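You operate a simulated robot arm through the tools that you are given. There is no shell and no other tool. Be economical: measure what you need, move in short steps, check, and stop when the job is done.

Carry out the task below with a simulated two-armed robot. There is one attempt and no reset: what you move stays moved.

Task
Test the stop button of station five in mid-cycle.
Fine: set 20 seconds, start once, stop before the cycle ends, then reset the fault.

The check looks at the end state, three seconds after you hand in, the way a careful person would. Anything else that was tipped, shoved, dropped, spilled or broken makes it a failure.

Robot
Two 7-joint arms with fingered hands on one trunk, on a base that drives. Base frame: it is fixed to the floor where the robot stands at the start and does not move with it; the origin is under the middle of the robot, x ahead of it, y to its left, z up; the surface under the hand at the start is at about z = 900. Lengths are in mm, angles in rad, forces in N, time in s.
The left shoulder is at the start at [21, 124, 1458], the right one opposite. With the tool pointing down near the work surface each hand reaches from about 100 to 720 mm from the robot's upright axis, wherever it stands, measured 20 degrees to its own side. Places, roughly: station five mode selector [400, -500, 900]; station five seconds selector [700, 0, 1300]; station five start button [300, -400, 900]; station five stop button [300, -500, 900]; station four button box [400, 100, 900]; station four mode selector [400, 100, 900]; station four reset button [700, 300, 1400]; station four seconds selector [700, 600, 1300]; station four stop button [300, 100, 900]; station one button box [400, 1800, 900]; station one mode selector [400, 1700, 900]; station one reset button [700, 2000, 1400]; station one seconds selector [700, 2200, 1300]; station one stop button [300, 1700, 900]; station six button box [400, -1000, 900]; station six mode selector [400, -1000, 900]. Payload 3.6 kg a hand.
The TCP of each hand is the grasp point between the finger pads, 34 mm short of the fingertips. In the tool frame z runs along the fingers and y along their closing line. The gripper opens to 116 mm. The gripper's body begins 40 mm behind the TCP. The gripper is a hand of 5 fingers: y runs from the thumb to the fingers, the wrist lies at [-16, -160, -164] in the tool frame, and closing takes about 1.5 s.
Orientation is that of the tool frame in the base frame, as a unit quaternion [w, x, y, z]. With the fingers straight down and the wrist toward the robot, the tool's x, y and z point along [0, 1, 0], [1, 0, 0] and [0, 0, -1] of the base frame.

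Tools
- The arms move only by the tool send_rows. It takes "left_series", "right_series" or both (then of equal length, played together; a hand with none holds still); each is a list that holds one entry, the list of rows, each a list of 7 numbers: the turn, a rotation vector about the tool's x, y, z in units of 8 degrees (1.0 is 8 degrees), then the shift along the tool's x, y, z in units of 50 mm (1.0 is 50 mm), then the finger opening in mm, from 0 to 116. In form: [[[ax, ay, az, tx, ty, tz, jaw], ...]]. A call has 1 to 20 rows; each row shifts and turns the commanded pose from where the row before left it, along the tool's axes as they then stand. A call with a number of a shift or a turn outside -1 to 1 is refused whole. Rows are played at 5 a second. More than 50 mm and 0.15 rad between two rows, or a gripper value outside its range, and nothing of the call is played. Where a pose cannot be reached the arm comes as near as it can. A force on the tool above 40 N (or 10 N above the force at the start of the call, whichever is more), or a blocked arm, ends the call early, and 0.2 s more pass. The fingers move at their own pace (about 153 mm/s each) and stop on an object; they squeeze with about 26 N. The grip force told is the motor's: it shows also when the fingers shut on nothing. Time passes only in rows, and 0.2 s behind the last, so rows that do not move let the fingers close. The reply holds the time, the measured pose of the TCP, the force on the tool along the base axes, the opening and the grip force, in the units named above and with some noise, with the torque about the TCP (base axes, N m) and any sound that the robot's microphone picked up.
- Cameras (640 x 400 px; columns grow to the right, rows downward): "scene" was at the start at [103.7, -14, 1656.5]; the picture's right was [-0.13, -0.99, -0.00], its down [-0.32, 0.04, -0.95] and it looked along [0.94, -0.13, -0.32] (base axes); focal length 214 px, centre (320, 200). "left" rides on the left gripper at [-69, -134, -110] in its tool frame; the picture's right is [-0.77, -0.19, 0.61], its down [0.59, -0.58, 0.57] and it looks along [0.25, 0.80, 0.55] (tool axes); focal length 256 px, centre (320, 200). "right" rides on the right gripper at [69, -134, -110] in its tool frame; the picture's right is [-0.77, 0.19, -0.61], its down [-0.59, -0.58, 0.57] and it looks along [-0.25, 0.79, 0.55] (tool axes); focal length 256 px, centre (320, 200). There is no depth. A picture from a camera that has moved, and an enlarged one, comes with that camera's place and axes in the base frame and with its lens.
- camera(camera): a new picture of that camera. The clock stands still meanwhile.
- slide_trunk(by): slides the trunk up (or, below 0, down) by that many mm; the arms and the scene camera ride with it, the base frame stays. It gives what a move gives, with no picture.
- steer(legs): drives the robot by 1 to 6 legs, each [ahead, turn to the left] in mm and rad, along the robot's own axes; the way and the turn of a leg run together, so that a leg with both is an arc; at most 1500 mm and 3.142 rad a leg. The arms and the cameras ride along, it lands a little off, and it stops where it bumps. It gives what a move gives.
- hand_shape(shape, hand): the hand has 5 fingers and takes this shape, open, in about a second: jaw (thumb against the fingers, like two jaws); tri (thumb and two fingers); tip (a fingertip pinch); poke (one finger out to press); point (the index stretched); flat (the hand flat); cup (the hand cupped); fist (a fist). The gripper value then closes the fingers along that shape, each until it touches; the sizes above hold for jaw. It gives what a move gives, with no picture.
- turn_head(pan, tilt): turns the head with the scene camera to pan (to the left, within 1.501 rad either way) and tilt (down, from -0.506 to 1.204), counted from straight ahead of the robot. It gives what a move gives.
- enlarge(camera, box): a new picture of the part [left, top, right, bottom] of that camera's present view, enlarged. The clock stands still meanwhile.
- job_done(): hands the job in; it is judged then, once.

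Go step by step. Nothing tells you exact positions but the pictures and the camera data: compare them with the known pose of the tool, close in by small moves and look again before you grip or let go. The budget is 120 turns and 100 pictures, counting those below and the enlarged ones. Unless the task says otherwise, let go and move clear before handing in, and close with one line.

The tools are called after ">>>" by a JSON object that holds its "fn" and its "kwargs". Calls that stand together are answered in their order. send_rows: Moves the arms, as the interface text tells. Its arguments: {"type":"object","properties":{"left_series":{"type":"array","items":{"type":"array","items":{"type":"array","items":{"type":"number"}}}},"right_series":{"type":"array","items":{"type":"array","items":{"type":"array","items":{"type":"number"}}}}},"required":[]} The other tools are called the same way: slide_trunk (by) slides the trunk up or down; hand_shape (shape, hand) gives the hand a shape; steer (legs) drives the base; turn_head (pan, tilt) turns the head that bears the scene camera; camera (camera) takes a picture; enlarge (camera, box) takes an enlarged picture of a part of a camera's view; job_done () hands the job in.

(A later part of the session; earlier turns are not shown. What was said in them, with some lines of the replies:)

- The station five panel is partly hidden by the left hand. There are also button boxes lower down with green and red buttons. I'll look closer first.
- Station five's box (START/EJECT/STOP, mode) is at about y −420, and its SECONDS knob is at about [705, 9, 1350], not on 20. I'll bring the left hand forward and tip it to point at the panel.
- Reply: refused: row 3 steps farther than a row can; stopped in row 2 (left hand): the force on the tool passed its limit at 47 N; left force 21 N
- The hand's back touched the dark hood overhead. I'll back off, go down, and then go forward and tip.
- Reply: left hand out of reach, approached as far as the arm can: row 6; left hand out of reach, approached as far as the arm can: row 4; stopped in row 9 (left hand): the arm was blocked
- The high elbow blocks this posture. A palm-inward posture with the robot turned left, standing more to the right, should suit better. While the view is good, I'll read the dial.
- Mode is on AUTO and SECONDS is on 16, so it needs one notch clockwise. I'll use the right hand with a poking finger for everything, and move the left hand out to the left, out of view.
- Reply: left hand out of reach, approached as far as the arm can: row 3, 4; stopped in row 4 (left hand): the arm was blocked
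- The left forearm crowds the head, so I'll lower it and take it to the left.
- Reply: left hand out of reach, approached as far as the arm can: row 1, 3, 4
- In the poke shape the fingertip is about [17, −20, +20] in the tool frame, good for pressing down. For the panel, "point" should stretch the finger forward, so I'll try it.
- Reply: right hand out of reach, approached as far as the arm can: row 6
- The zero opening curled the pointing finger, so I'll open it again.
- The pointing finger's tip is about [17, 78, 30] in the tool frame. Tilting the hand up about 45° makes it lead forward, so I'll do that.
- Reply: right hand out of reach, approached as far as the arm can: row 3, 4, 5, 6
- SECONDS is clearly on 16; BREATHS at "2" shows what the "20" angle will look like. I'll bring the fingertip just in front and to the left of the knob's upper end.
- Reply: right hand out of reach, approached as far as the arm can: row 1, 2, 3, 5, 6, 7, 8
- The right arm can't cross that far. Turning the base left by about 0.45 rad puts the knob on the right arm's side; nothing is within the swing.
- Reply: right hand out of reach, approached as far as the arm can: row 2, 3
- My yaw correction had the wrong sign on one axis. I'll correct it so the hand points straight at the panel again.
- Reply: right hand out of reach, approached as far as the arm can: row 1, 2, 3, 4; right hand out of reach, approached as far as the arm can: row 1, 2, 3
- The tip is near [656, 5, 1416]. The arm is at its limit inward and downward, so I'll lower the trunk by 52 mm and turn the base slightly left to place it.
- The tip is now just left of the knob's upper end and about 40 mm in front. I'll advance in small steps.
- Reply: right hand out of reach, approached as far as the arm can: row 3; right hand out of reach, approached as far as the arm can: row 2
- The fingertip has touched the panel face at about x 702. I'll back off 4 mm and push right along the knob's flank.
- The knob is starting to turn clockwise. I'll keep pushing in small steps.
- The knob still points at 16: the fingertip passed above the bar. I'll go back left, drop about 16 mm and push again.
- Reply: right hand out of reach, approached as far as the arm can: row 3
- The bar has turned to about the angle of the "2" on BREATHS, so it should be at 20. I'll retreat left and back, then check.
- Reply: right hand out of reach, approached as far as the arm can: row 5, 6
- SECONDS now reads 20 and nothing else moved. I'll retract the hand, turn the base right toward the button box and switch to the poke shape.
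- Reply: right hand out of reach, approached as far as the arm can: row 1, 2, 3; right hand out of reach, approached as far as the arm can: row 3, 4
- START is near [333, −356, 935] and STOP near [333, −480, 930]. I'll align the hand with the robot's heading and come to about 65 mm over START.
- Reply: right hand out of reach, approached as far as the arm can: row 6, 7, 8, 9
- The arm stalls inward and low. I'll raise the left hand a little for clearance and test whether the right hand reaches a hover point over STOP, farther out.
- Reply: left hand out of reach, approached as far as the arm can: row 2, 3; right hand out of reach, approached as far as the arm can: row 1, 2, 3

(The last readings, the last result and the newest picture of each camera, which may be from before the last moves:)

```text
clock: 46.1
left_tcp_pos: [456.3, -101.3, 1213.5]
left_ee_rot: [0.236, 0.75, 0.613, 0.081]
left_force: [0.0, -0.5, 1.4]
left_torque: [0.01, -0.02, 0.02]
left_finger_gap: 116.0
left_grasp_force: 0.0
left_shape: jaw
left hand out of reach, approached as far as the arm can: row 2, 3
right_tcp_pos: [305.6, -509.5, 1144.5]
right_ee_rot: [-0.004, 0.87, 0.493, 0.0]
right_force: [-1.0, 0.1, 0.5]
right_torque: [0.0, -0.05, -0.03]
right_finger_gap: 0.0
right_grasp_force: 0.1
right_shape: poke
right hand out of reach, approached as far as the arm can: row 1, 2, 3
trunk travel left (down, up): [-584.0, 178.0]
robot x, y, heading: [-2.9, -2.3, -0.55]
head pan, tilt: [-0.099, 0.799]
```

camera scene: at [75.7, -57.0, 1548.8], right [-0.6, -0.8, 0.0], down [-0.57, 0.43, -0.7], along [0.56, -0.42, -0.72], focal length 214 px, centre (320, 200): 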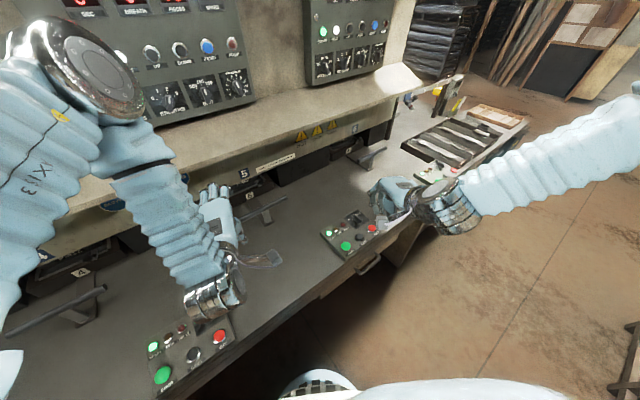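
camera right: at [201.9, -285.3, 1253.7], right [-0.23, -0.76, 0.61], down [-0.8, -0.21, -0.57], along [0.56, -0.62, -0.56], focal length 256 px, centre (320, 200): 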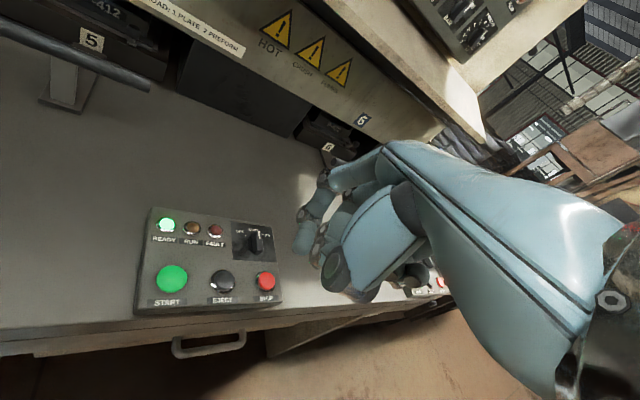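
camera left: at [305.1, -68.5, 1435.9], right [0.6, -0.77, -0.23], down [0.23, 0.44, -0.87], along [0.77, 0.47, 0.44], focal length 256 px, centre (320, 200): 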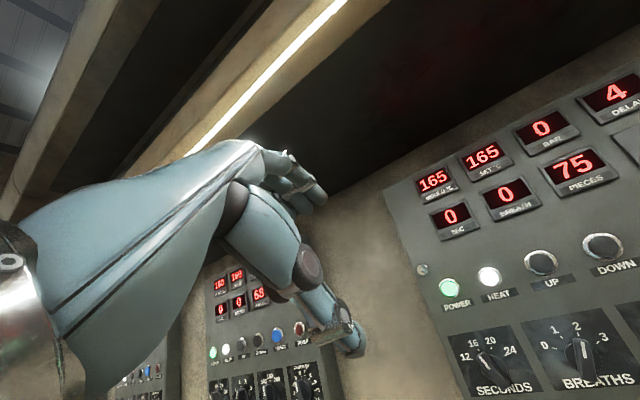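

The arm stays at z 1144 but moves laterally, so I'll get height with the trunk: 110 mm down.

>>> {"fn": "slide_trunk", "kwargs": {"by": -110}}

>>> {"fn": "send_rows", "kwargs": {"right_series": [[[0, 0, 0, 0.4, 0.4, 0, 0], [0, 0, 0, 0, 0, 0, 0]]]}}

>>> {"fn": "camera", "kwargs": {"camera": "scene"}}

>>> {"fn": "camera", "kwargs": {"camera": "right"}}

```text
clock: 47.5
left_tcp_pos: [460.9, -103.3, 1093.0]
left_ee_rot: [0.228, 0.751, 0.615, 0.077]
left_force: [-0.5, 0.0, -0.4]
left_torque: [0.0, 0.0, -0.03]
left_finger_gap: 115.8
left_grasp_force: 0.0
left_shape: jaw
right_tcp_pos: [307.2, -506.5, 1036.2]
right_ee_rot: [-0.002, 0.87, 0.493, 0.001]
right_force: [-0.2, 0.8, 0.1]
right_torque: [0.02, -0.03, 0.0]
right_finger_gap: 0.1
right_grasp_force: 0.2
right_shape: poke
trunk travel left (down, up): [-474.0, 288.0]
robot x, y, heading: [-2.0, 3.5, -0.548]
head pan, tilt: [-0.099, 0.799]
```

```text
clock: 48.1
left_tcp_pos: [461.3, -103.4, 1092.2]
left_ee_rot: [0.228, 0.751, 0.615, 0.077]
left_force: [0.3, -0.2, 0.0]
left_torque: [0.0, 0.0, 0.02]
left_finger_gap: 116.1
left_grasp_force: 0.1
left_shape: jaw
right_tcp_pos: [332.3, -503.3, 1039.0]
right_ee_rot: [-0.001, 0.87, 0.493, 0.001]
right_force: [-0.5, -0.1, 0.0]
right_torque: [-0.01, 0.03, 0.03]
right_finger_gap: 0.1
right_grasp_force: 0.1
right_shape: poke
right hand out of reach, approached as far as the arm can: row 1
trunk travel left (down, up): [-474.0, 288.0]
robot x, y, heading: [-0.8, -0.0, -0.547]
head pan, tilt: [-0.099, 0.799]
```

```text
36 pictures are left
camera scene: at [85.7, -63.5, 1438.2], right [-0.6, -0.8, 0.0], down [-0.57, 0.43, -0.7], along [0.56, -0.42, -0.72], focal length 214 px, centre (320, 200)
```

scene: 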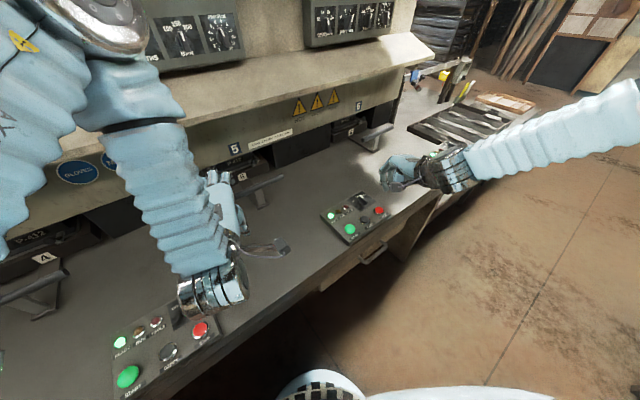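

```text
35 pictures are left
camera right: at [252.8, -375.4, 1149.0], right [-0.23, -0.76, 0.61], down [-0.8, -0.21, -0.57], along [0.56, -0.62, -0.56], focal length 256 px, centre (320, 200)
```

right: 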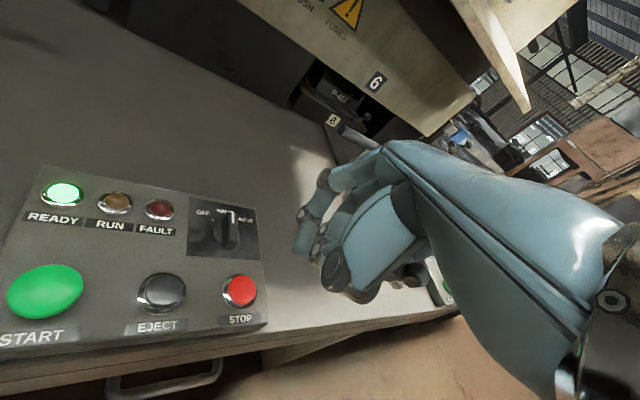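

Buttons are refined: START ≈ [332, −357], STOP ≈ [333, −480], tops near z 930–935. I'll turn the base 0.1 rad left so both lie within easy arm reach, then hover over START.

>>> {"fn": "steer", "kwargs": {"legs": [[0, 0.1]]}}

>>> {"fn": "send_rows", "kwargs": {"right_series": [[[0, 0, 0, 0.41, -0.47, 0, 0], [0, 0, 0, 0.41, -0.47, 0, 0], [0, 0, 0, 0.41, -0.47, 0, 0], [0, 0, 0, 0, 0, 0, 0]]]}}

>>> {"fn": "enlarge", "kwargs": {"camera": "right", "box": [100, 100, 420, 400]}}

>>> {"fn": "enlarge", "kwargs": {"camera": "scene", "box": [270, 120, 470, 260]}}

```text
clock: 49.0
left_tcp_pos: [470.4, -57.0, 1092.6]
left_ee_rot: [0.223, 0.719, 0.652, 0.089]
left_force: [0.4, -0.2, 0.0]
left_torque: [-0.06, 0.03, 0.0]
left_finger_gap: 116.2
left_grasp_force: 0.2
left_shape: jaw
right_tcp_pos: [381.0, -465.2, 1038.4]
right_ee_rot: [-0.002, 0.844, 0.536, 0.001]
right_force: [0.3, 0.1, 0.0]
right_torque: [-0.04, 0.03, -0.01]
right_finger_gap: 0.0
right_grasp_force: 0.0
right_shape: poke
trunk travel left (down, up): [-474.0, 288.0]
robot x, y, heading: [2.7, -0.5, -0.445]
head pan, tilt: [-0.099, 0.799]
```

```text
clock: 50.0
left_tcp_pos: [470.4, -58.7, 1092.5]
left_ee_rot: [0.224, 0.72, 0.651, 0.088]
left_force: [0.6, -1.2, -0.6]
left_torque: [0.01, 0.0, 0.01]
left_finger_gap: 116.1
left_grasp_force: 0.0
left_shape: jaw
right_tcp_pos: [342.6, -380.7, 1037.6]
right_ee_rot: [-0.001, 0.844, 0.536, 0.001]
right_force: [0.2, 0.3, -1.3]
right_torque: [0.01, -0.01, 0.01]
right_finger_gap: 0.0
right_grasp_force: 0.1
right_shape: poke
trunk travel left (down, up): [-474.0, 288.0]
robot x, y, heading: [-1.0, 3.1, -0.448]
head pan, tilt: [-0.099, 0.799]
```

```text
1.33 times, centred on (260, 250) of right
camera zoom: at [251.1, -262.5, 1148.9], right [-0.16, -0.78, 0.61], down [-0.77, -0.29, -0.57], along [0.61, -0.56, -0.56], focal length 341 px, centre (400, 133)
```

zoom: 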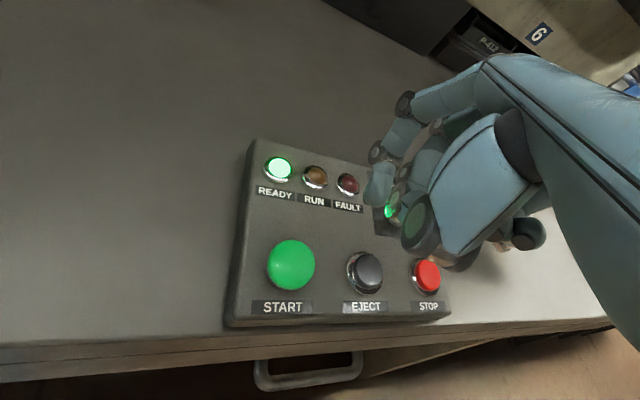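

```text
2.86 times, centred on (370, 190) of scene
camera zoom: at [92.4, -54.4, 1438.2], right [-0.52, -0.85, 0.0], down [-0.61, 0.37, -0.7], along [0.6, -0.36, -0.72], focal length 613 px, centre (177, 229)
```

zoom: 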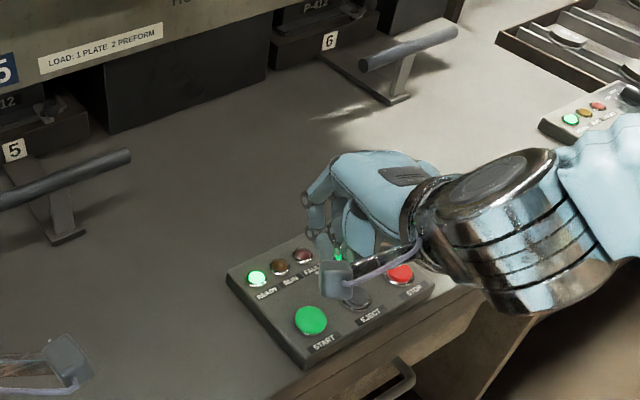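

>>> {"fn": "send_rows", "kwargs": {"right_series": [[[0, 0, 0, 0, 0, 0.5, 0], [0, 0, 0, 0, 0, 0.5, 0]]]}}

>>> {"fn": "enlarge", "kwargs": {"camera": "right", "box": [140, 120, 380, 320]}}

>>> {"fn": "enlarge", "kwargs": {"camera": "scene", "box": [320, 170, 430, 250]}}

```text
clock: 50.6
left_tcp_pos: [469.3, -57.9, 1092.5]
left_ee_rot: [0.224, 0.72, 0.651, 0.089]
left_force: [0.4, 0.0, 0.3]
left_torque: [-0.02, 0.0, -0.01]
left_finger_gap: 116.1
left_grasp_force: 0.1
left_shape: jaw
right_tcp_pos: [335.9, -386.9, 1029.6]
right_ee_rot: [-0.002, 0.845, 0.535, 0.001]
right_force: [-0.4, -0.9, -0.5]
right_torque: [0.04, -0.01, 0.01]
right_finger_gap: 0.0
right_grasp_force: 0.1
right_shape: poke
right hand out of reach, approached as far as the arm can: row 1, 2
trunk travel left (down, up): [-474.0, 288.0]
robot x, y, heading: [0.1, 0.4, -0.443]
head pan, tilt: [-0.099, 0.799]
```

```text
2.00 times, centred on (260, 220) of right
camera zoom: at [243.1, -268.9, 1138.8], right [-0.16, -0.78, 0.61], down [-0.77, -0.29, -0.57], along [0.61, -0.56, -0.56], focal length 512 px, centre (440, 160)
```

zoom: 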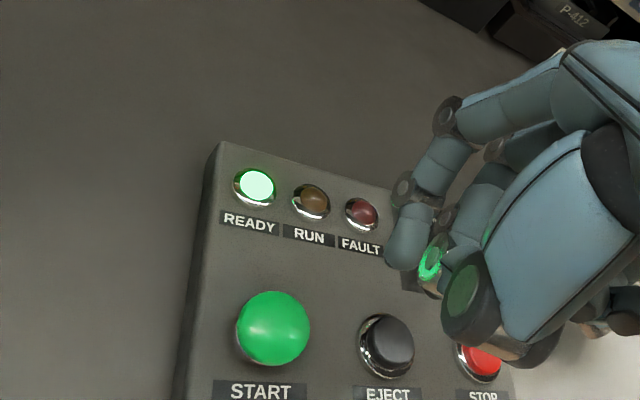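

```text
5.00 times, centred on (375, 210) of scene
camera zoom: at [92.3, -53.9, 1438.2], right [-0.52, -0.85, 0.0], down [-0.61, 0.37, -0.7], along [0.6, -0.36, -0.72], focal length 1072 px, centre (45, 150)
```

zoom: 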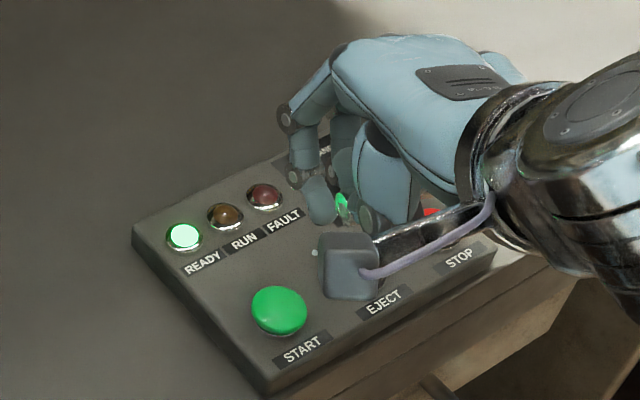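

The arm is at its lower limit at this trunk height. I'll raise both hands relative to the trunk and then lower the trunk, leaving stroke for pressing.

>>> {"fn": "send_rows", "kwargs": {"left_series": [[[0, 0, 0, -0.13, 0.35, -0.7, 116], [0, 0, 0, -0.13, 0.35, -0.7, 116], [0, 0, 0, -0.13, 0.35, -0.7, 116], [0, 0, 0, 0, 0, 0, 116]]], "right_series": [[[0, 0, 0, 0, 0, -0.7, 0], [0, 0, 0, 0, 0, -0.7, 0], [0, 0, 0, 0, 0, -0.6, 0], [0, 0, 0, 0, 0, 0, 0]]]}}

```text
clock: 51.6
left_tcp_pos: [495.4, -87.4, 1199.3]
left_ee_rot: [0.222, 0.719, 0.652, 0.089]
left_force: [-0.1, 0.5, 0.4]
left_torque: [0.01, 0.0, 0.01]
left_finger_gap: 116.1
left_grasp_force: 0.0
left_shape: jaw
left hand out of reach, approached as far as the arm can: row 1, 2, 3
right_tcp_pos: [336.6, -388.0, 1126.0]
right_ee_rot: [-0.002, 0.844, 0.536, 0.0]
right_force: [-0.8, -0.7, 0.3]
right_torque: [0.02, 0.06, -0.02]
right_finger_gap: 0.0
right_grasp_force: 0.1
right_shape: poke
trunk travel left (down, up): [-474.0, 288.0]
robot x, y, heading: [-1.7, 0.7, -0.446]
head pan, tilt: [-0.099, 0.799]
```

>>> {"fn": "slide_trunk", "kwargs": {"by": -130}}

>>> {"fn": "camera", "kwargs": {"camera": "scene"}}

>>> {"fn": "enlarge", "kwargs": {"camera": "right", "box": [100, 120, 380, 330]}}

```text
clock: 53.2
left_tcp_pos: [508.9, -93.9, 1034.6]
left_ee_rot: [0.189, 0.725, 0.658, 0.074]
left_force: [0.1, 0.2, -0.7]
left_torque: [0.02, -0.01, 0.0]
left_finger_gap: 116.2
left_grasp_force: 0.0
left_shape: jaw
right_tcp_pos: [334.8, -387.5, 997.0]
right_ee_rot: [-0.001, 0.844, 0.536, 0.001]
right_force: [0.7, 0.3, 0.3]
right_torque: [0.02, 0.0, 0.01]
right_finger_gap: 0.3
right_grasp_force: 0.0
right_shape: poke
trunk travel left (down, up): [-344.0, 418.0]
robot x, y, heading: [1.9, -0.6, -0.445]
head pan, tilt: [-0.099, 0.799]
```

```text
30 pictures are left
camera scene: at [121.1, -68.0, 1307.0], right [-0.52, -0.85, 0.0], down [-0.61, 0.37, -0.7], along [0.6, -0.36, -0.72], focal length 214 px, centre (320, 200)
```

scene: 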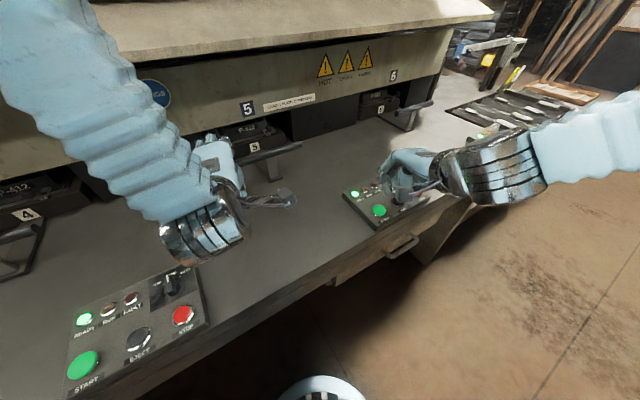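

```text
1.90 times, centred on (240, 225) of right
camera zoom: at [243.1, -269.7, 1108.0], right [-0.16, -0.78, 0.61], down [-0.77, -0.29, -0.57], along [0.61, -0.56, -0.56], focal length 488 px, centre (472, 152)
```

zoom: 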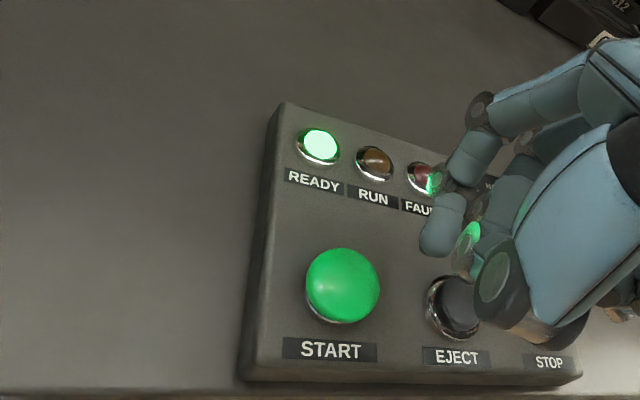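

>>> {"fn": "send_rows", "kwargs": {"right_series": [[[0, 0, 0, 0.27, 0, 0, 0], [0, 0, 0, 0, 0, 0.3, 0], [0, 0, 0, 0, 0, 0.3, 0], [0, 0, 0, 0, 0, 0, 0]]]}}

>>> {"fn": "enlarge", "kwargs": {"camera": "right", "box": [140, 120, 380, 320]}}

>>> {"fn": "enlarge", "kwargs": {"camera": "scene", "box": [330, 130, 440, 240]}}

```text
clock: 54.2
left_tcp_pos: [508.1, -95.1, 1033.8]
left_ee_rot: [0.189, 0.725, 0.657, 0.075]
left_force: [0.3, 0.8, -0.5]
left_torque: [-0.02, -0.01, 0.05]
left_finger_gap: 115.9
left_grasp_force: 0.1
left_shape: jaw
right_tcp_pos: [341.4, -376.8, 968.2]
right_ee_rot: [-0.001, 0.844, 0.536, 0.001]
right_force: [1.3, -2.1, 4.4]
right_torque: [-0.04, -0.06, -0.01]
right_finger_gap: 0.1
right_grasp_force: 0.0
right_shape: poke
trunk travel left (down, up): [-344.0, 418.0]
robot x, y, heading: [2.3, 0.6, -0.45]
head pan, tilt: [-0.099, 0.799]
heard: click
```

```text
2.00 times, centred on (260, 220) of right
camera zoom: at [248.6, -258.8, 1077.2], right [-0.16, -0.78, 0.61], down [-0.77, -0.29, -0.57], along [0.61, -0.56, -0.55], focal length 512 px, centre (440, 160)
```

zoom: 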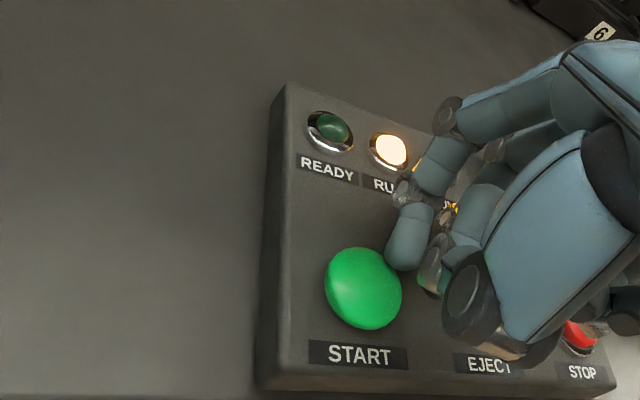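

```text
3.64 times, centred on (385, 185) of scene
camera zoom: at [121.6, -68.4, 1306.9], right [-0.52, -0.85, 0.0], down [-0.61, 0.37, -0.7], along [0.6, -0.36, -0.72], focal length 780 px, centre (84, 254)
```

zoom: 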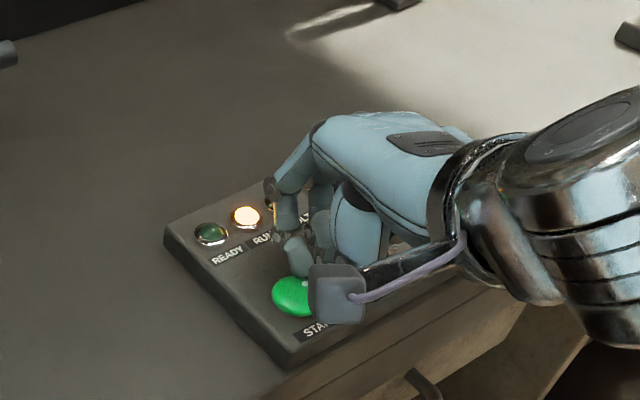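

RUN is lit: START registered with one click. I'll lift straight up, move over STOP and come partway down.

>>> {"fn": "send_rows", "kwargs": {"right_series": [[[0, 0, 0, 0, 0, -0.9, 0], [0, 0, 0, -0.71, 0.33, 0, 0], [0, 0, 0, -0.71, 0.33, 0, 0], [0, 0, 0, -0.7, 0.33, 0, 0], [0, 0, 0, 0, 0, 0.4, 0], [0, 0, 0, 0, 0, 0, 0]]]}}

>>> {"fn": "enlarge", "kwargs": {"camera": "right", "box": [140, 120, 380, 320]}}

>>> {"fn": "enlarge", "kwargs": {"camera": "scene", "box": [330, 130, 440, 240]}}

```text
clock: 55.6
left_tcp_pos: [507.9, -95.0, 1034.3]
left_ee_rot: [0.189, 0.725, 0.658, 0.075]
left_force: [-0.3, 0.4, 0.4]
left_torque: [-0.01, 0.01, -0.01]
left_finger_gap: 116.0
left_grasp_force: 0.1
left_shape: jaw
right_tcp_pos: [340.4, -493.8, 992.1]
right_ee_rot: [-0.002, 0.844, 0.536, 0.001]
right_force: [-0.8, 0.2, -0.2]
right_torque: [0.04, -0.02, 0.01]
right_finger_gap: 0.0
right_grasp_force: 0.1
right_shape: poke
trunk travel left (down, up): [-344.0, 418.0]
robot x, y, heading: [-4.5, -1.6, -0.452]
head pan, tilt: [-0.099, 0.799]
```

```text
2.00 times, centred on (260, 220) of right
camera zoom: at [248.3, -374.3, 1103.1], right [-0.16, -0.78, 0.61], down [-0.77, -0.29, -0.57], along [0.61, -0.56, -0.56], focal length 512 px, centre (440, 160)
```

zoom: 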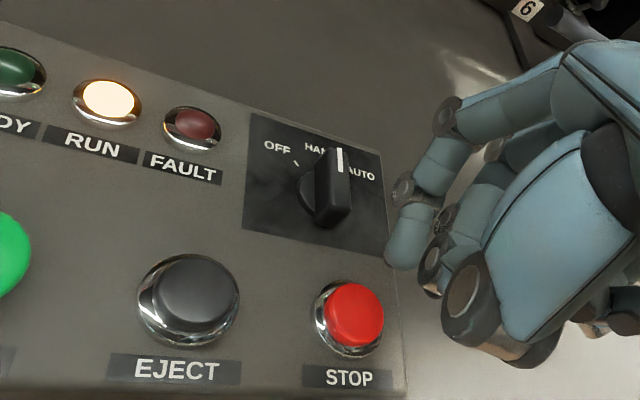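

```text
3.64 times, centred on (385, 185) of scene
camera zoom: at [121.3, -68.4, 1306.9], right [-0.52, -0.85, 0.0], down [-0.61, 0.37, -0.7], along [0.6, -0.36, -0.72], focal length 780 px, centre (84, 254)
```

zoom: 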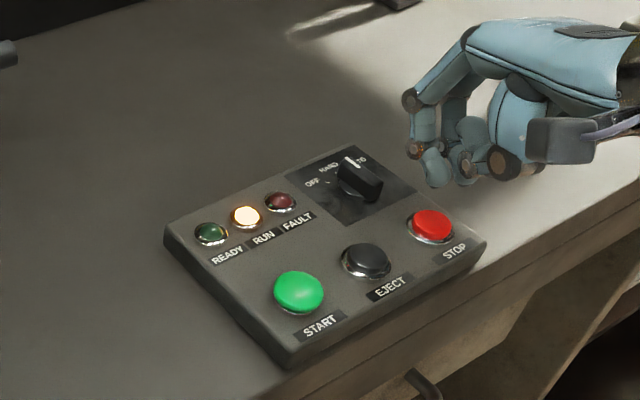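

The cycle is running and the tip is over STOP. I'll press down gently.

>>> {"fn": "send_rows", "kwargs": {"right_series": [[[0, 0, 0, -0.07, -0.1, 0, 0], [0, 0, 0, 0, 0, 0.4, 0], [0, 0, 0, 0, 0, 0.25, 0], [0, 0, 0, 0, 0, 0.1, 0]]]}}

>>> {"fn": "enlarge", "kwargs": {"camera": "right", "box": [140, 120, 380, 320]}}

```text
clock: 56.6
left_tcp_pos: [508.5, -93.4, 1033.7]
left_ee_rot: [0.19, 0.725, 0.658, 0.074]
left_force: [-0.5, -0.1, 0.5]
left_torque: [-0.01, 0.0, -0.01]
left_finger_gap: 116.2
left_grasp_force: 0.2
left_shape: jaw
right_tcp_pos: [335.3, -493.3, 958.3]
right_ee_rot: [0.001, 0.844, 0.536, 0.002]
right_force: [1.3, -2.9, 17.6]
right_torque: [0.14, -0.04, -0.03]
right_finger_gap: 0.0
right_grasp_force: 0.0
right_shape: poke
trunk travel left (down, up): [-344.0, 418.0]
robot x, y, heading: [0.9, 4.0, -0.447]
head pan, tilt: [-0.099, 0.799]
heard: click
```

```text
2.00 times, centred on (260, 220) of right
camera zoom: at [243.9, -375.4, 1068.1], right [-0.16, -0.78, 0.61], down [-0.77, -0.29, -0.57], along [0.62, -0.56, -0.55], focal length 512 px, centre (440, 160)
```

zoom: 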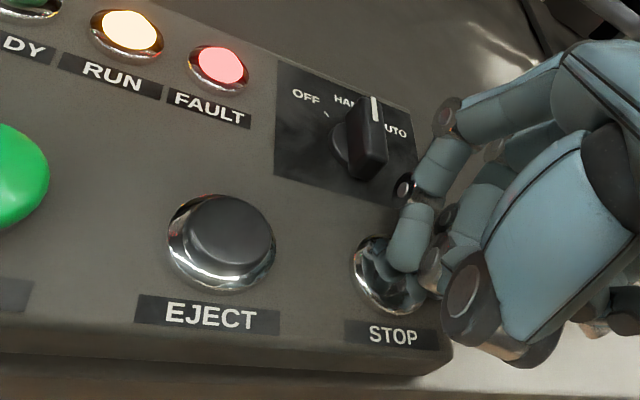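

A click sounded and FAULT is lit. I'll lift off and check.

>>> {"fn": "send_rows", "kwargs": {"right_series": [[[0, 0, 0, 0, 0, -0.9, 0], [0, 0, 0, 0, 0, -0.9, 0], [0, 0, 0, 0, 0, -0.9, 0], [0, 0, 0, 0, 0, -0.5, 0]]]}}

>>> {"fn": "enlarge", "kwargs": {"camera": "scene", "box": [330, 130, 440, 240]}}

```text
clock: 57.6
left_tcp_pos: [508.9, -95.2, 1034.1]
left_ee_rot: [0.19, 0.726, 0.657, 0.075]
left_force: [0.7, -1.2, 0.4]
left_torque: [0.01, -0.01, 0.02]
left_finger_gap: 116.1
left_grasp_force: 0.1
left_shape: jaw
right_tcp_pos: [334.3, -494.8, 1115.0]
right_ee_rot: [-0.002, 0.844, 0.536, 0.001]
right_force: [0.4, 0.1, 0.2]
right_torque: [0.0, 0.0, 0.02]
right_finger_gap: 0.4
right_grasp_force: 0.1
right_shape: poke
trunk travel left (down, up): [-344.0, 418.0]
robot x, y, heading: [-3.6, -0.9, -0.447]
head pan, tilt: [-0.099, 0.799]
```

```text
3.64 times, centred on (385, 185) of scene
camera zoom: at [121.4, -68.6, 1306.8], right [-0.52, -0.85, 0.0], down [-0.61, 0.37, -0.7], along [0.6, -0.36, -0.72], focal length 780 px, centre (84, 254)
```

zoom: 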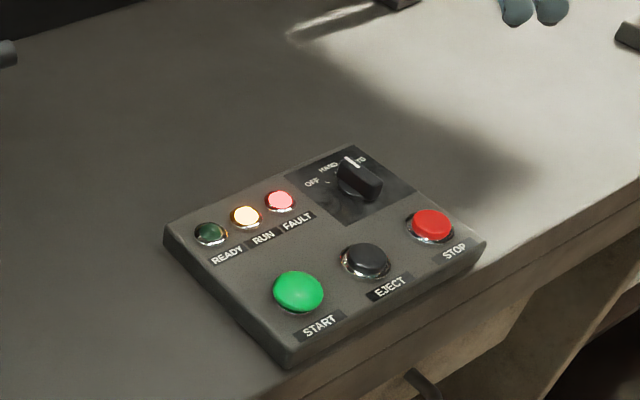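

The stop faulted the cycle (RUN may clear by itself or on reset). I'll raise the trunk, turn back toward the panel and prepare the pointing finger for RESET.

>>> {"fn": "slide_trunk", "kwargs": {"by": 296}}

>>> {"fn": "steer", "kwargs": {"legs": [[0, 0.5]]}}

>>> {"fn": "turn_head", "kwargs": {"pan": -0.25, "tilt": 0.45}}

>>> {"fn": "camera", "kwargs": {"camera": "scene"}}

```text
clock: 60.6
left_tcp_pos: [501.8, -102.3, 1331.5]
left_ee_rot: [0.187, 0.726, 0.657, 0.078]
left_force: [0.1, 0.3, 0.3]
left_torque: [-0.01, 0.01, 0.0]
left_finger_gap: 116.0
left_grasp_force: 0.0
left_shape: jaw
right_tcp_pos: [329.5, -503.9, 1409.7]
right_ee_rot: [-0.004, 0.844, 0.537, 0.005]
right_force: [-0.2, -0.2, 0.1]
right_torque: [-0.01, 0.02, 0.02]
right_finger_gap: 0.0
right_grasp_force: 0.0
right_shape: poke
trunk travel left (down, up): [-640.0, 122.0]
robot x, y, heading: [-0.3, 1.9, -0.445]
head pan, tilt: [-0.099, 0.799]
```

```text
clock: 62.4
left_tcp_pos: [493.6, 153.2, 1331.2]
left_ee_rot: [0.166, 0.547, 0.812, 0.118]
left_force: [0.7, 0.3, -0.2]
left_torque: [0.01, 0.03, -0.03]
left_finger_gap: 116.0
left_grasp_force: 0.2
left_shape: jaw
right_tcp_pos: [525.5, -281.5, 1410.5]
right_ee_rot: [-0.002, 0.692, 0.722, 0.001]
right_force: [-0.6, -0.7, 0.0]
right_torque: [0.04, 0.03, -0.01]
right_finger_gap: 0.0
right_grasp_force: 0.2
right_shape: poke
trunk travel left (down, up): [-640.0, 122.0]
robot x, y, heading: [-0.3, 2.3, 0.037]
head pan, tilt: [-0.099, 0.799]
```

```text
clock: 63.2
left_tcp_pos: [493.6, 153.2, 1330.1]
left_ee_rot: [0.165, 0.547, 0.812, 0.117]
left_force: [0.3, -0.4, 0.2]
left_torque: [0.01, -0.01, 0.02]
left_finger_gap: 115.8
left_grasp_force: 0.1
left_shape: jaw
right_tcp_pos: [525.6, -282.7, 1410.5]
right_ee_rot: [-0.001, 0.691, 0.722, 0.0]
right_force: [0.1, -0.7, -0.4]
right_torque: [-0.02, 0.02, -0.01]
right_finger_gap: 0.0
right_grasp_force: 0.1
right_shape: poke
trunk travel left (down, up): [-640.0, 122.0]
robot x, y, heading: [-0.8, -0.9, 0.037]
head pan, tilt: [-0.25, 0.45]
```

```text
22 pictures are left
camera scene: at [101.2, -20.1, 1635.2], right [-0.21, -0.98, 0.0], down [-0.43, 0.09, -0.9], along [0.88, -0.19, -0.44], focal length 214 px, centre (320, 200)
```

scene: 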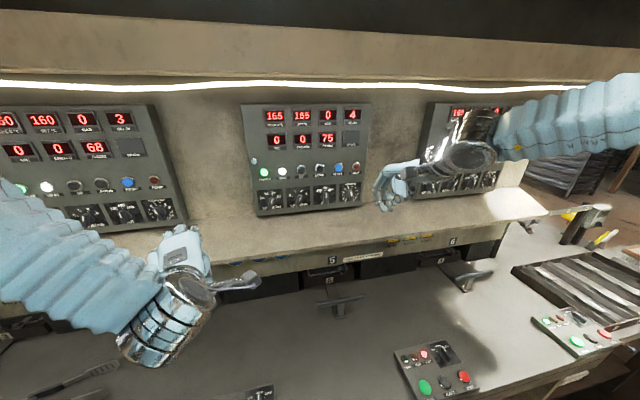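

RUN is now off and FAULT is on. Next I'll take the point shape and tilt the hand toward the panel.

>>> {"fn": "hand_shape", "kwargs": {"hand": "right", "shape": "point"}}

>>> {"fn": "send_rows", "kwargs": {"right_series": [[[-1, 0, 0, 0, 0, 0, 116], [-1, 0, 0, 0, 0, 0, 116], [-1, 0, 0, 0, 0, 0, 116], [-1, 0, 0, 0, 0, 0, 116], [-0.58, 0, 0, 0, 0, 0, 116], [0, 0, 0, 0.6, 0.15, -0.2, 116], [0, 0, 0, 0.6, 0, 0, 116]]]}}

>>> {"fn": "enlarge", "kwargs": {"camera": "scene", "box": [240, 90, 440, 220]}}

>>> {"fn": "enlarge", "kwargs": {"camera": "right", "box": [120, 80, 420, 280]}}

```text
clock: 64.1
left_tcp_pos: [494.4, 153.1, 1330.0]
left_ee_rot: [0.166, 0.547, 0.812, 0.118]
left_force: [-0.3, -0.4, 0.0]
left_torque: [0.03, 0.02, 0.01]
left_finger_gap: 116.1
left_grasp_force: 0.1
left_shape: jaw
right_tcp_pos: [525.8, -281.8, 1410.9]
right_ee_rot: [-0.002, 0.691, 0.723, 0.001]
right_force: [-0.6, 0.0, -0.1]
right_torque: [-0.02, 0.02, -0.01]
right_finger_gap: 108.0
right_grasp_force: 0.1
right_shape: point
trunk travel left (down, up): [-640.0, 122.0]
robot x, y, heading: [-1.4, -2.3, 0.039]
head pan, tilt: [-0.25, 0.45]
```

```text
clock: 65.7
left_tcp_pos: [497.0, 153.2, 1329.7]
left_ee_rot: [0.166, 0.547, 0.812, 0.117]
left_force: [0.9, -0.2, -0.7]
left_torque: [-0.01, -0.01, -0.01]
left_finger_gap: 116.1
left_grasp_force: 0.0
left_shape: jaw
right_tcp_pos: [526.6, -223.1, 1421.1]
right_ee_rot: [0.215, 0.657, 0.686, 0.227]
right_force: [1.1, -0.1, -0.5]
right_torque: [0.02, -0.01, 0.0]
right_finger_gap: 108.0
right_grasp_force: 0.0
right_shape: point
right hand out of reach, approached as far as the arm can: row 4
trunk travel left (down, up): [-640.0, 122.0]
robot x, y, heading: [1.0, 1.6, 0.036]
head pan, tilt: [-0.25, 0.45]
```

```text
3.08 times, centred on (340, 155) of scene
camera zoom: at [103.6, -19.5, 1635.1], right [-0.21, -0.98, 0.0], down [-0.43, 0.09, -0.9], along [0.88, -0.19, -0.44], focal length 660 px, centre (258, 338)
```

zoom: 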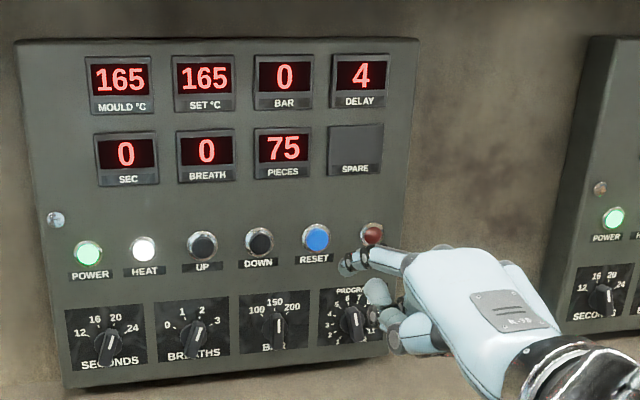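

```text
2.00 times, centred on (270, 180) of right
camera zoom: at [350.0, -161.0, 1430.5], right [-0.18, -0.78, 0.6], down [-0.1, -0.59, -0.8], along [0.98, -0.21, 0.03], focal length 512 px, centre (420, 240)
```

zoom: 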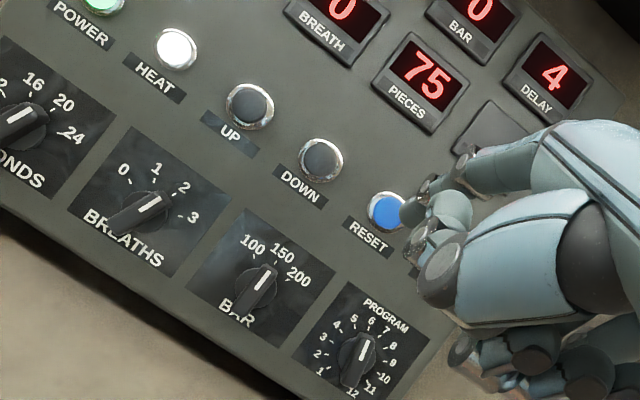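

The tip is at about [611, −205, 1442], straight in front of RESET at [688, −203, 1444]. I'll press straight ahead.

>>> {"fn": "send_rows", "kwargs": {"right_series": [[[0, 0, 0, -0.018, 0.32, 0.238, 116], [0, 0, 0, -0.018, 0.32, 0.238, 116], [0, 0, 0, -0.018, 0.32, 0.238, 116], [0, 0, 0, 0, 0, 0, 116]]]}}

>>> {"fn": "enlarge", "kwargs": {"camera": "right", "box": [120, 80, 420, 280]}}

>>> {"fn": "enlarge", "kwargs": {"camera": "scene", "box": [300, 130, 400, 200]}}

```text
clock: 66.7
left_tcp_pos: [494.2, 152.3, 1331.1]
left_ee_rot: [0.166, 0.546, 0.812, 0.118]
left_force: [0.3, -0.3, 0.9]
left_torque: [0.01, -0.03, 0.0]
left_finger_gap: 115.8
left_grasp_force: 0.0
left_shape: jaw
right_tcp_pos: [583.3, -225.0, 1423.1]
right_ee_rot: [0.215, 0.656, 0.686, 0.227]
right_force: [0.2, 1.0, 0.6]
right_torque: [-0.01, 0.03, 0.01]
right_finger_gap: 108.1
right_grasp_force: 0.1
right_shape: point
trunk travel left (down, up): [-640.0, 122.0]
robot x, y, heading: [-0.0, 0.1, 0.036]
head pan, tilt: [-0.25, 0.45]
```

```text
2.00 times, centred on (270, 180) of right
camera zoom: at [406.9, -163.6, 1431.3], right [-0.18, -0.78, 0.6], down [-0.1, -0.59, -0.8], along [0.98, -0.2, 0.03], focal length 512 px, centre (420, 240)
```

zoom: 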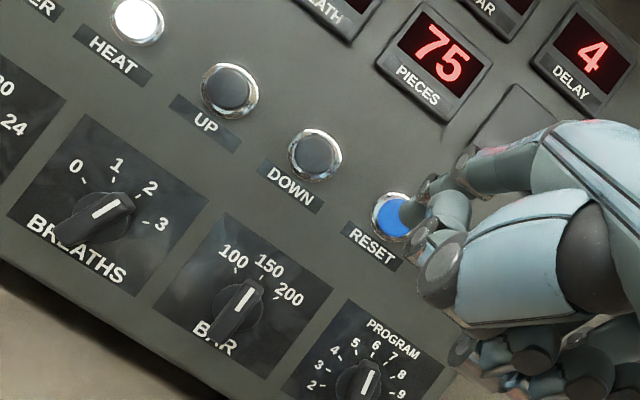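

```text
5.71 times, centred on (350, 165) of scene
camera zoom: at [101.1, -20.1, 1635.3], right [-0.21, -0.98, 0.0], down [-0.43, 0.09, -0.9], along [0.88, -0.19, -0.44], focal length 1226 px, centre (149, 400)
```

zoom: 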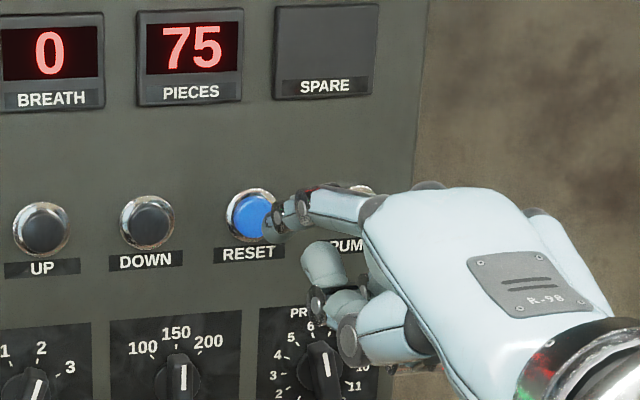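

>>> {"fn": "send_rows", "kwargs": {"right_series": [[[0, 0, 0, -0.01, 0.16, 0.12, 116], [0, 0, 0, -0.006, 0.1, 0.07, 116], [0, 0, 0, 0, 0.08, 0.06, 116]]]}}

```text
clock: 67.5
left_tcp_pos: [494.1, 154.0, 1330.4]
left_ee_rot: [0.166, 0.547, 0.812, 0.118]
left_force: [1.1, 1.0, 0.0]
left_torque: [-0.01, -0.03, 0.02]
left_finger_gap: 116.0
left_grasp_force: 0.1
left_shape: jaw
right_tcp_pos: [604.0, -222.9, 1423.5]
right_ee_rot: [0.215, 0.657, 0.686, 0.227]
right_force: [0.7, 0.2, -0.1]
right_torque: [0.01, -0.01, 0.0]
right_finger_gap: 108.2
right_grasp_force: 0.0
right_shape: point
trunk travel left (down, up): [-640.0, 122.0]
robot x, y, heading: [3.4, 3.6, 0.041]
head pan, tilt: [-0.25, 0.45]
```

>>> {"fn": "send_rows", "kwargs": {"right_series": [[[0, 0, 0, 0, 0.08, 0.06, 116], [0, 0, 0, 0, 0.08, 0.06, 116]]]}}

>>> {"fn": "enlarge", "kwargs": {"camera": "right", "box": [220, 100, 420, 240]}}

```text
clock: 68.1
left_tcp_pos: [495.3, 152.8, 1331.3]
left_ee_rot: [0.166, 0.547, 0.812, 0.118]
left_force: [-0.2, -1.3, 0.7]
left_torque: [0.02, 0.01, -0.01]
left_finger_gap: 116.1
left_grasp_force: 0.0
left_shape: jaw
right_tcp_pos: [608.6, -224.4, 1421.1]
right_ee_rot: [0.216, 0.656, 0.686, 0.228]
right_force: [-1.3, 0.5, 0.2]
right_torque: [-0.03, -0.04, 0.03]
right_finger_gap: 108.1
right_grasp_force: 0.0
right_shape: point
right hand out of reach, approached as far as the arm can: row 2
trunk travel left (down, up): [-640.0, 122.0]
robot x, y, heading: [1.9, 2.4, 0.038]
head pan, tilt: [-0.25, 0.45]
```

```text
2.86 times, centred on (320, 170) of right
camera zoom: at [432.9, -164.2, 1430.7], right [-0.18, -0.78, 0.6], down [-0.1, -0.59, -0.8], along [0.98, -0.2, 0.03], focal length 731 px, centre (320, 286)
```

zoom: 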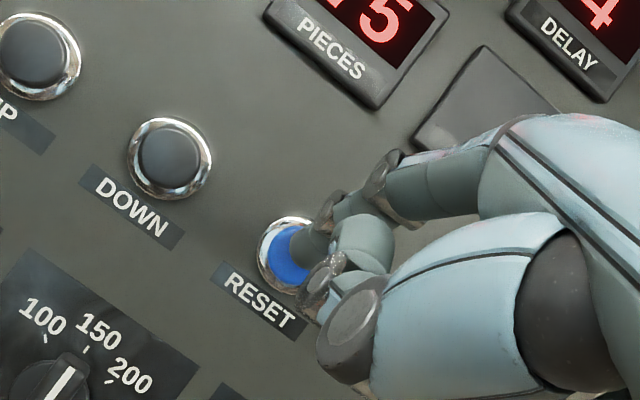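

The fingertip is just touching RESET, with the arm at its limit; a few millimetres of base drive will press it.

>>> {"fn": "steer", "kwargs": {"legs": [[6, 0]]}}

```text
clock: 68.8
left_tcp_pos: [499.5, 154.1, 1331.6]
left_ee_rot: [0.166, 0.546, 0.813, 0.119]
left_force: [0.0, 0.6, 0.5]
left_torque: [0.02, 0.03, 0.0]
left_finger_gap: 116.1
left_grasp_force: 0.0
left_shape: jaw
right_tcp_pos: [614.1, -225.1, 1422.5]
right_ee_rot: [0.215, 0.656, 0.687, 0.227]
right_force: [-6.3, -0.7, 1.5]
right_torque: [0.04, -0.31, 0.09]
right_finger_gap: 107.9
right_grasp_force: 0.2
right_shape: point
trunk travel left (down, up): [-640.0, 122.0]
robot x, y, heading: [3.5, -2.7, 0.036]
head pan, tilt: [-0.25, 0.45]
heard: click
```

It clicked. I'll back the finger straight out and check the lamps.

>>> {"fn": "send_rows", "kwargs": {"right_series": [[[0, 0, 0, 0, -0.4, -0.3, 116], [0, 0, 0, 0, -0.4, -0.3, 116], [0, 0, 0, 0, -0.8, -0.6, 116], [0, 0, 0, -0.6, -0.5, -0.4, 116]]]}}

>>> {"fn": "camera", "kwargs": {"camera": "scene"}}

>>> {"fn": "enlarge", "kwargs": {"camera": "scene", "box": [385, 335, 485, 400]}}

>>> {"fn": "enlarge", "kwargs": {"camera": "scene", "box": [240, 90, 380, 220]}}

```text
clock: 69.8
left_tcp_pos: [497.6, 150.3, 1331.7]
left_ee_rot: [0.167, 0.548, 0.811, 0.118]
left_force: [0.1, -0.1, -0.1]
left_torque: [-0.02, -0.03, 0.01]
left_finger_gap: 116.2
left_grasp_force: 0.0
left_shape: jaw
right_tcp_pos: [482.2, -263.5, 1424.5]
right_ee_rot: [0.215, 0.657, 0.686, 0.228]
right_force: [-1.1, -0.3, -0.1]
right_torque: [0.02, -0.04, 0.02]
right_finger_gap: 108.1
right_grasp_force: 0.1
right_shape: point
trunk travel left (down, up): [-640.0, 122.0]
robot x, y, heading: [6.1, -2.2, 0.03]
head pan, tilt: [-0.25, 0.45]
```

```text
16 pictures are left
camera scene: at [104.5, -22.4, 1635.5], right [-0.21, -0.98, 0.0], down [-0.42, 0.09, -0.9], along [0.88, -0.19, -0.43], focal length 214 px, centre (320, 200)
```

scene: 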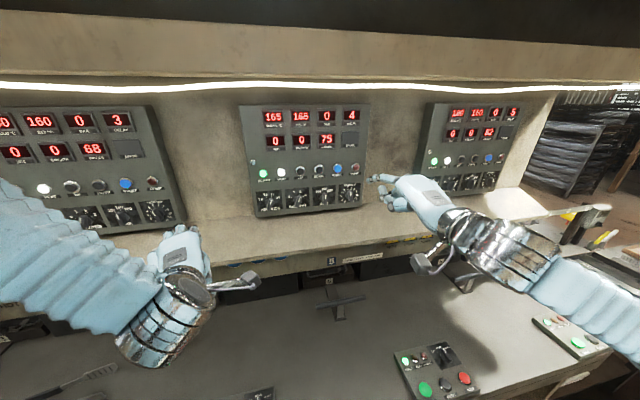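

```text
6.15 times, centred on (435, 368) of scene
camera zoom: at [104.5, -22.4, 1635.5], right [-0.21, -0.98, 0.0], down [-0.42, 0.09, -0.9], along [0.88, -0.19, -0.43], focal length 1320 px, centre (-388, -831)
```

zoom: 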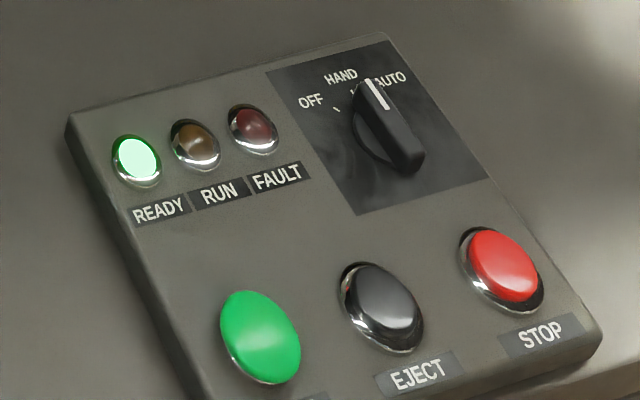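

```text
3.08 times, centred on (310, 155) of scene
camera zoom: at [104.5, -22.4, 1635.5], right [-0.21, -0.98, 0.0], down [-0.42, 0.09, -0.9], along [0.88, -0.19, -0.43], focal length 660 px, centre (351, 338)
```

zoom: 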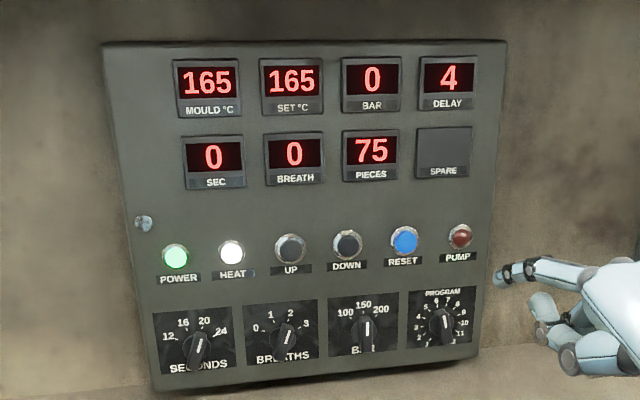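

READY is green, RUN and FAULT are off, SECONDS is on 20, the other dials are unchanged, and both hands are clear. I'll hand in now.

>>> {"fn": "job_done", "kwargs": {}}

```text
The job is handed in.
```

The stop test on station five is done and handed in. I set SECONDS to 20, started once, and pressed STOP about 2 seconds into the cycle. FAULT came on, and I cleared it with RESET. READY is lit again, RUN and FAULT are off, and the other station five dials still read as before.
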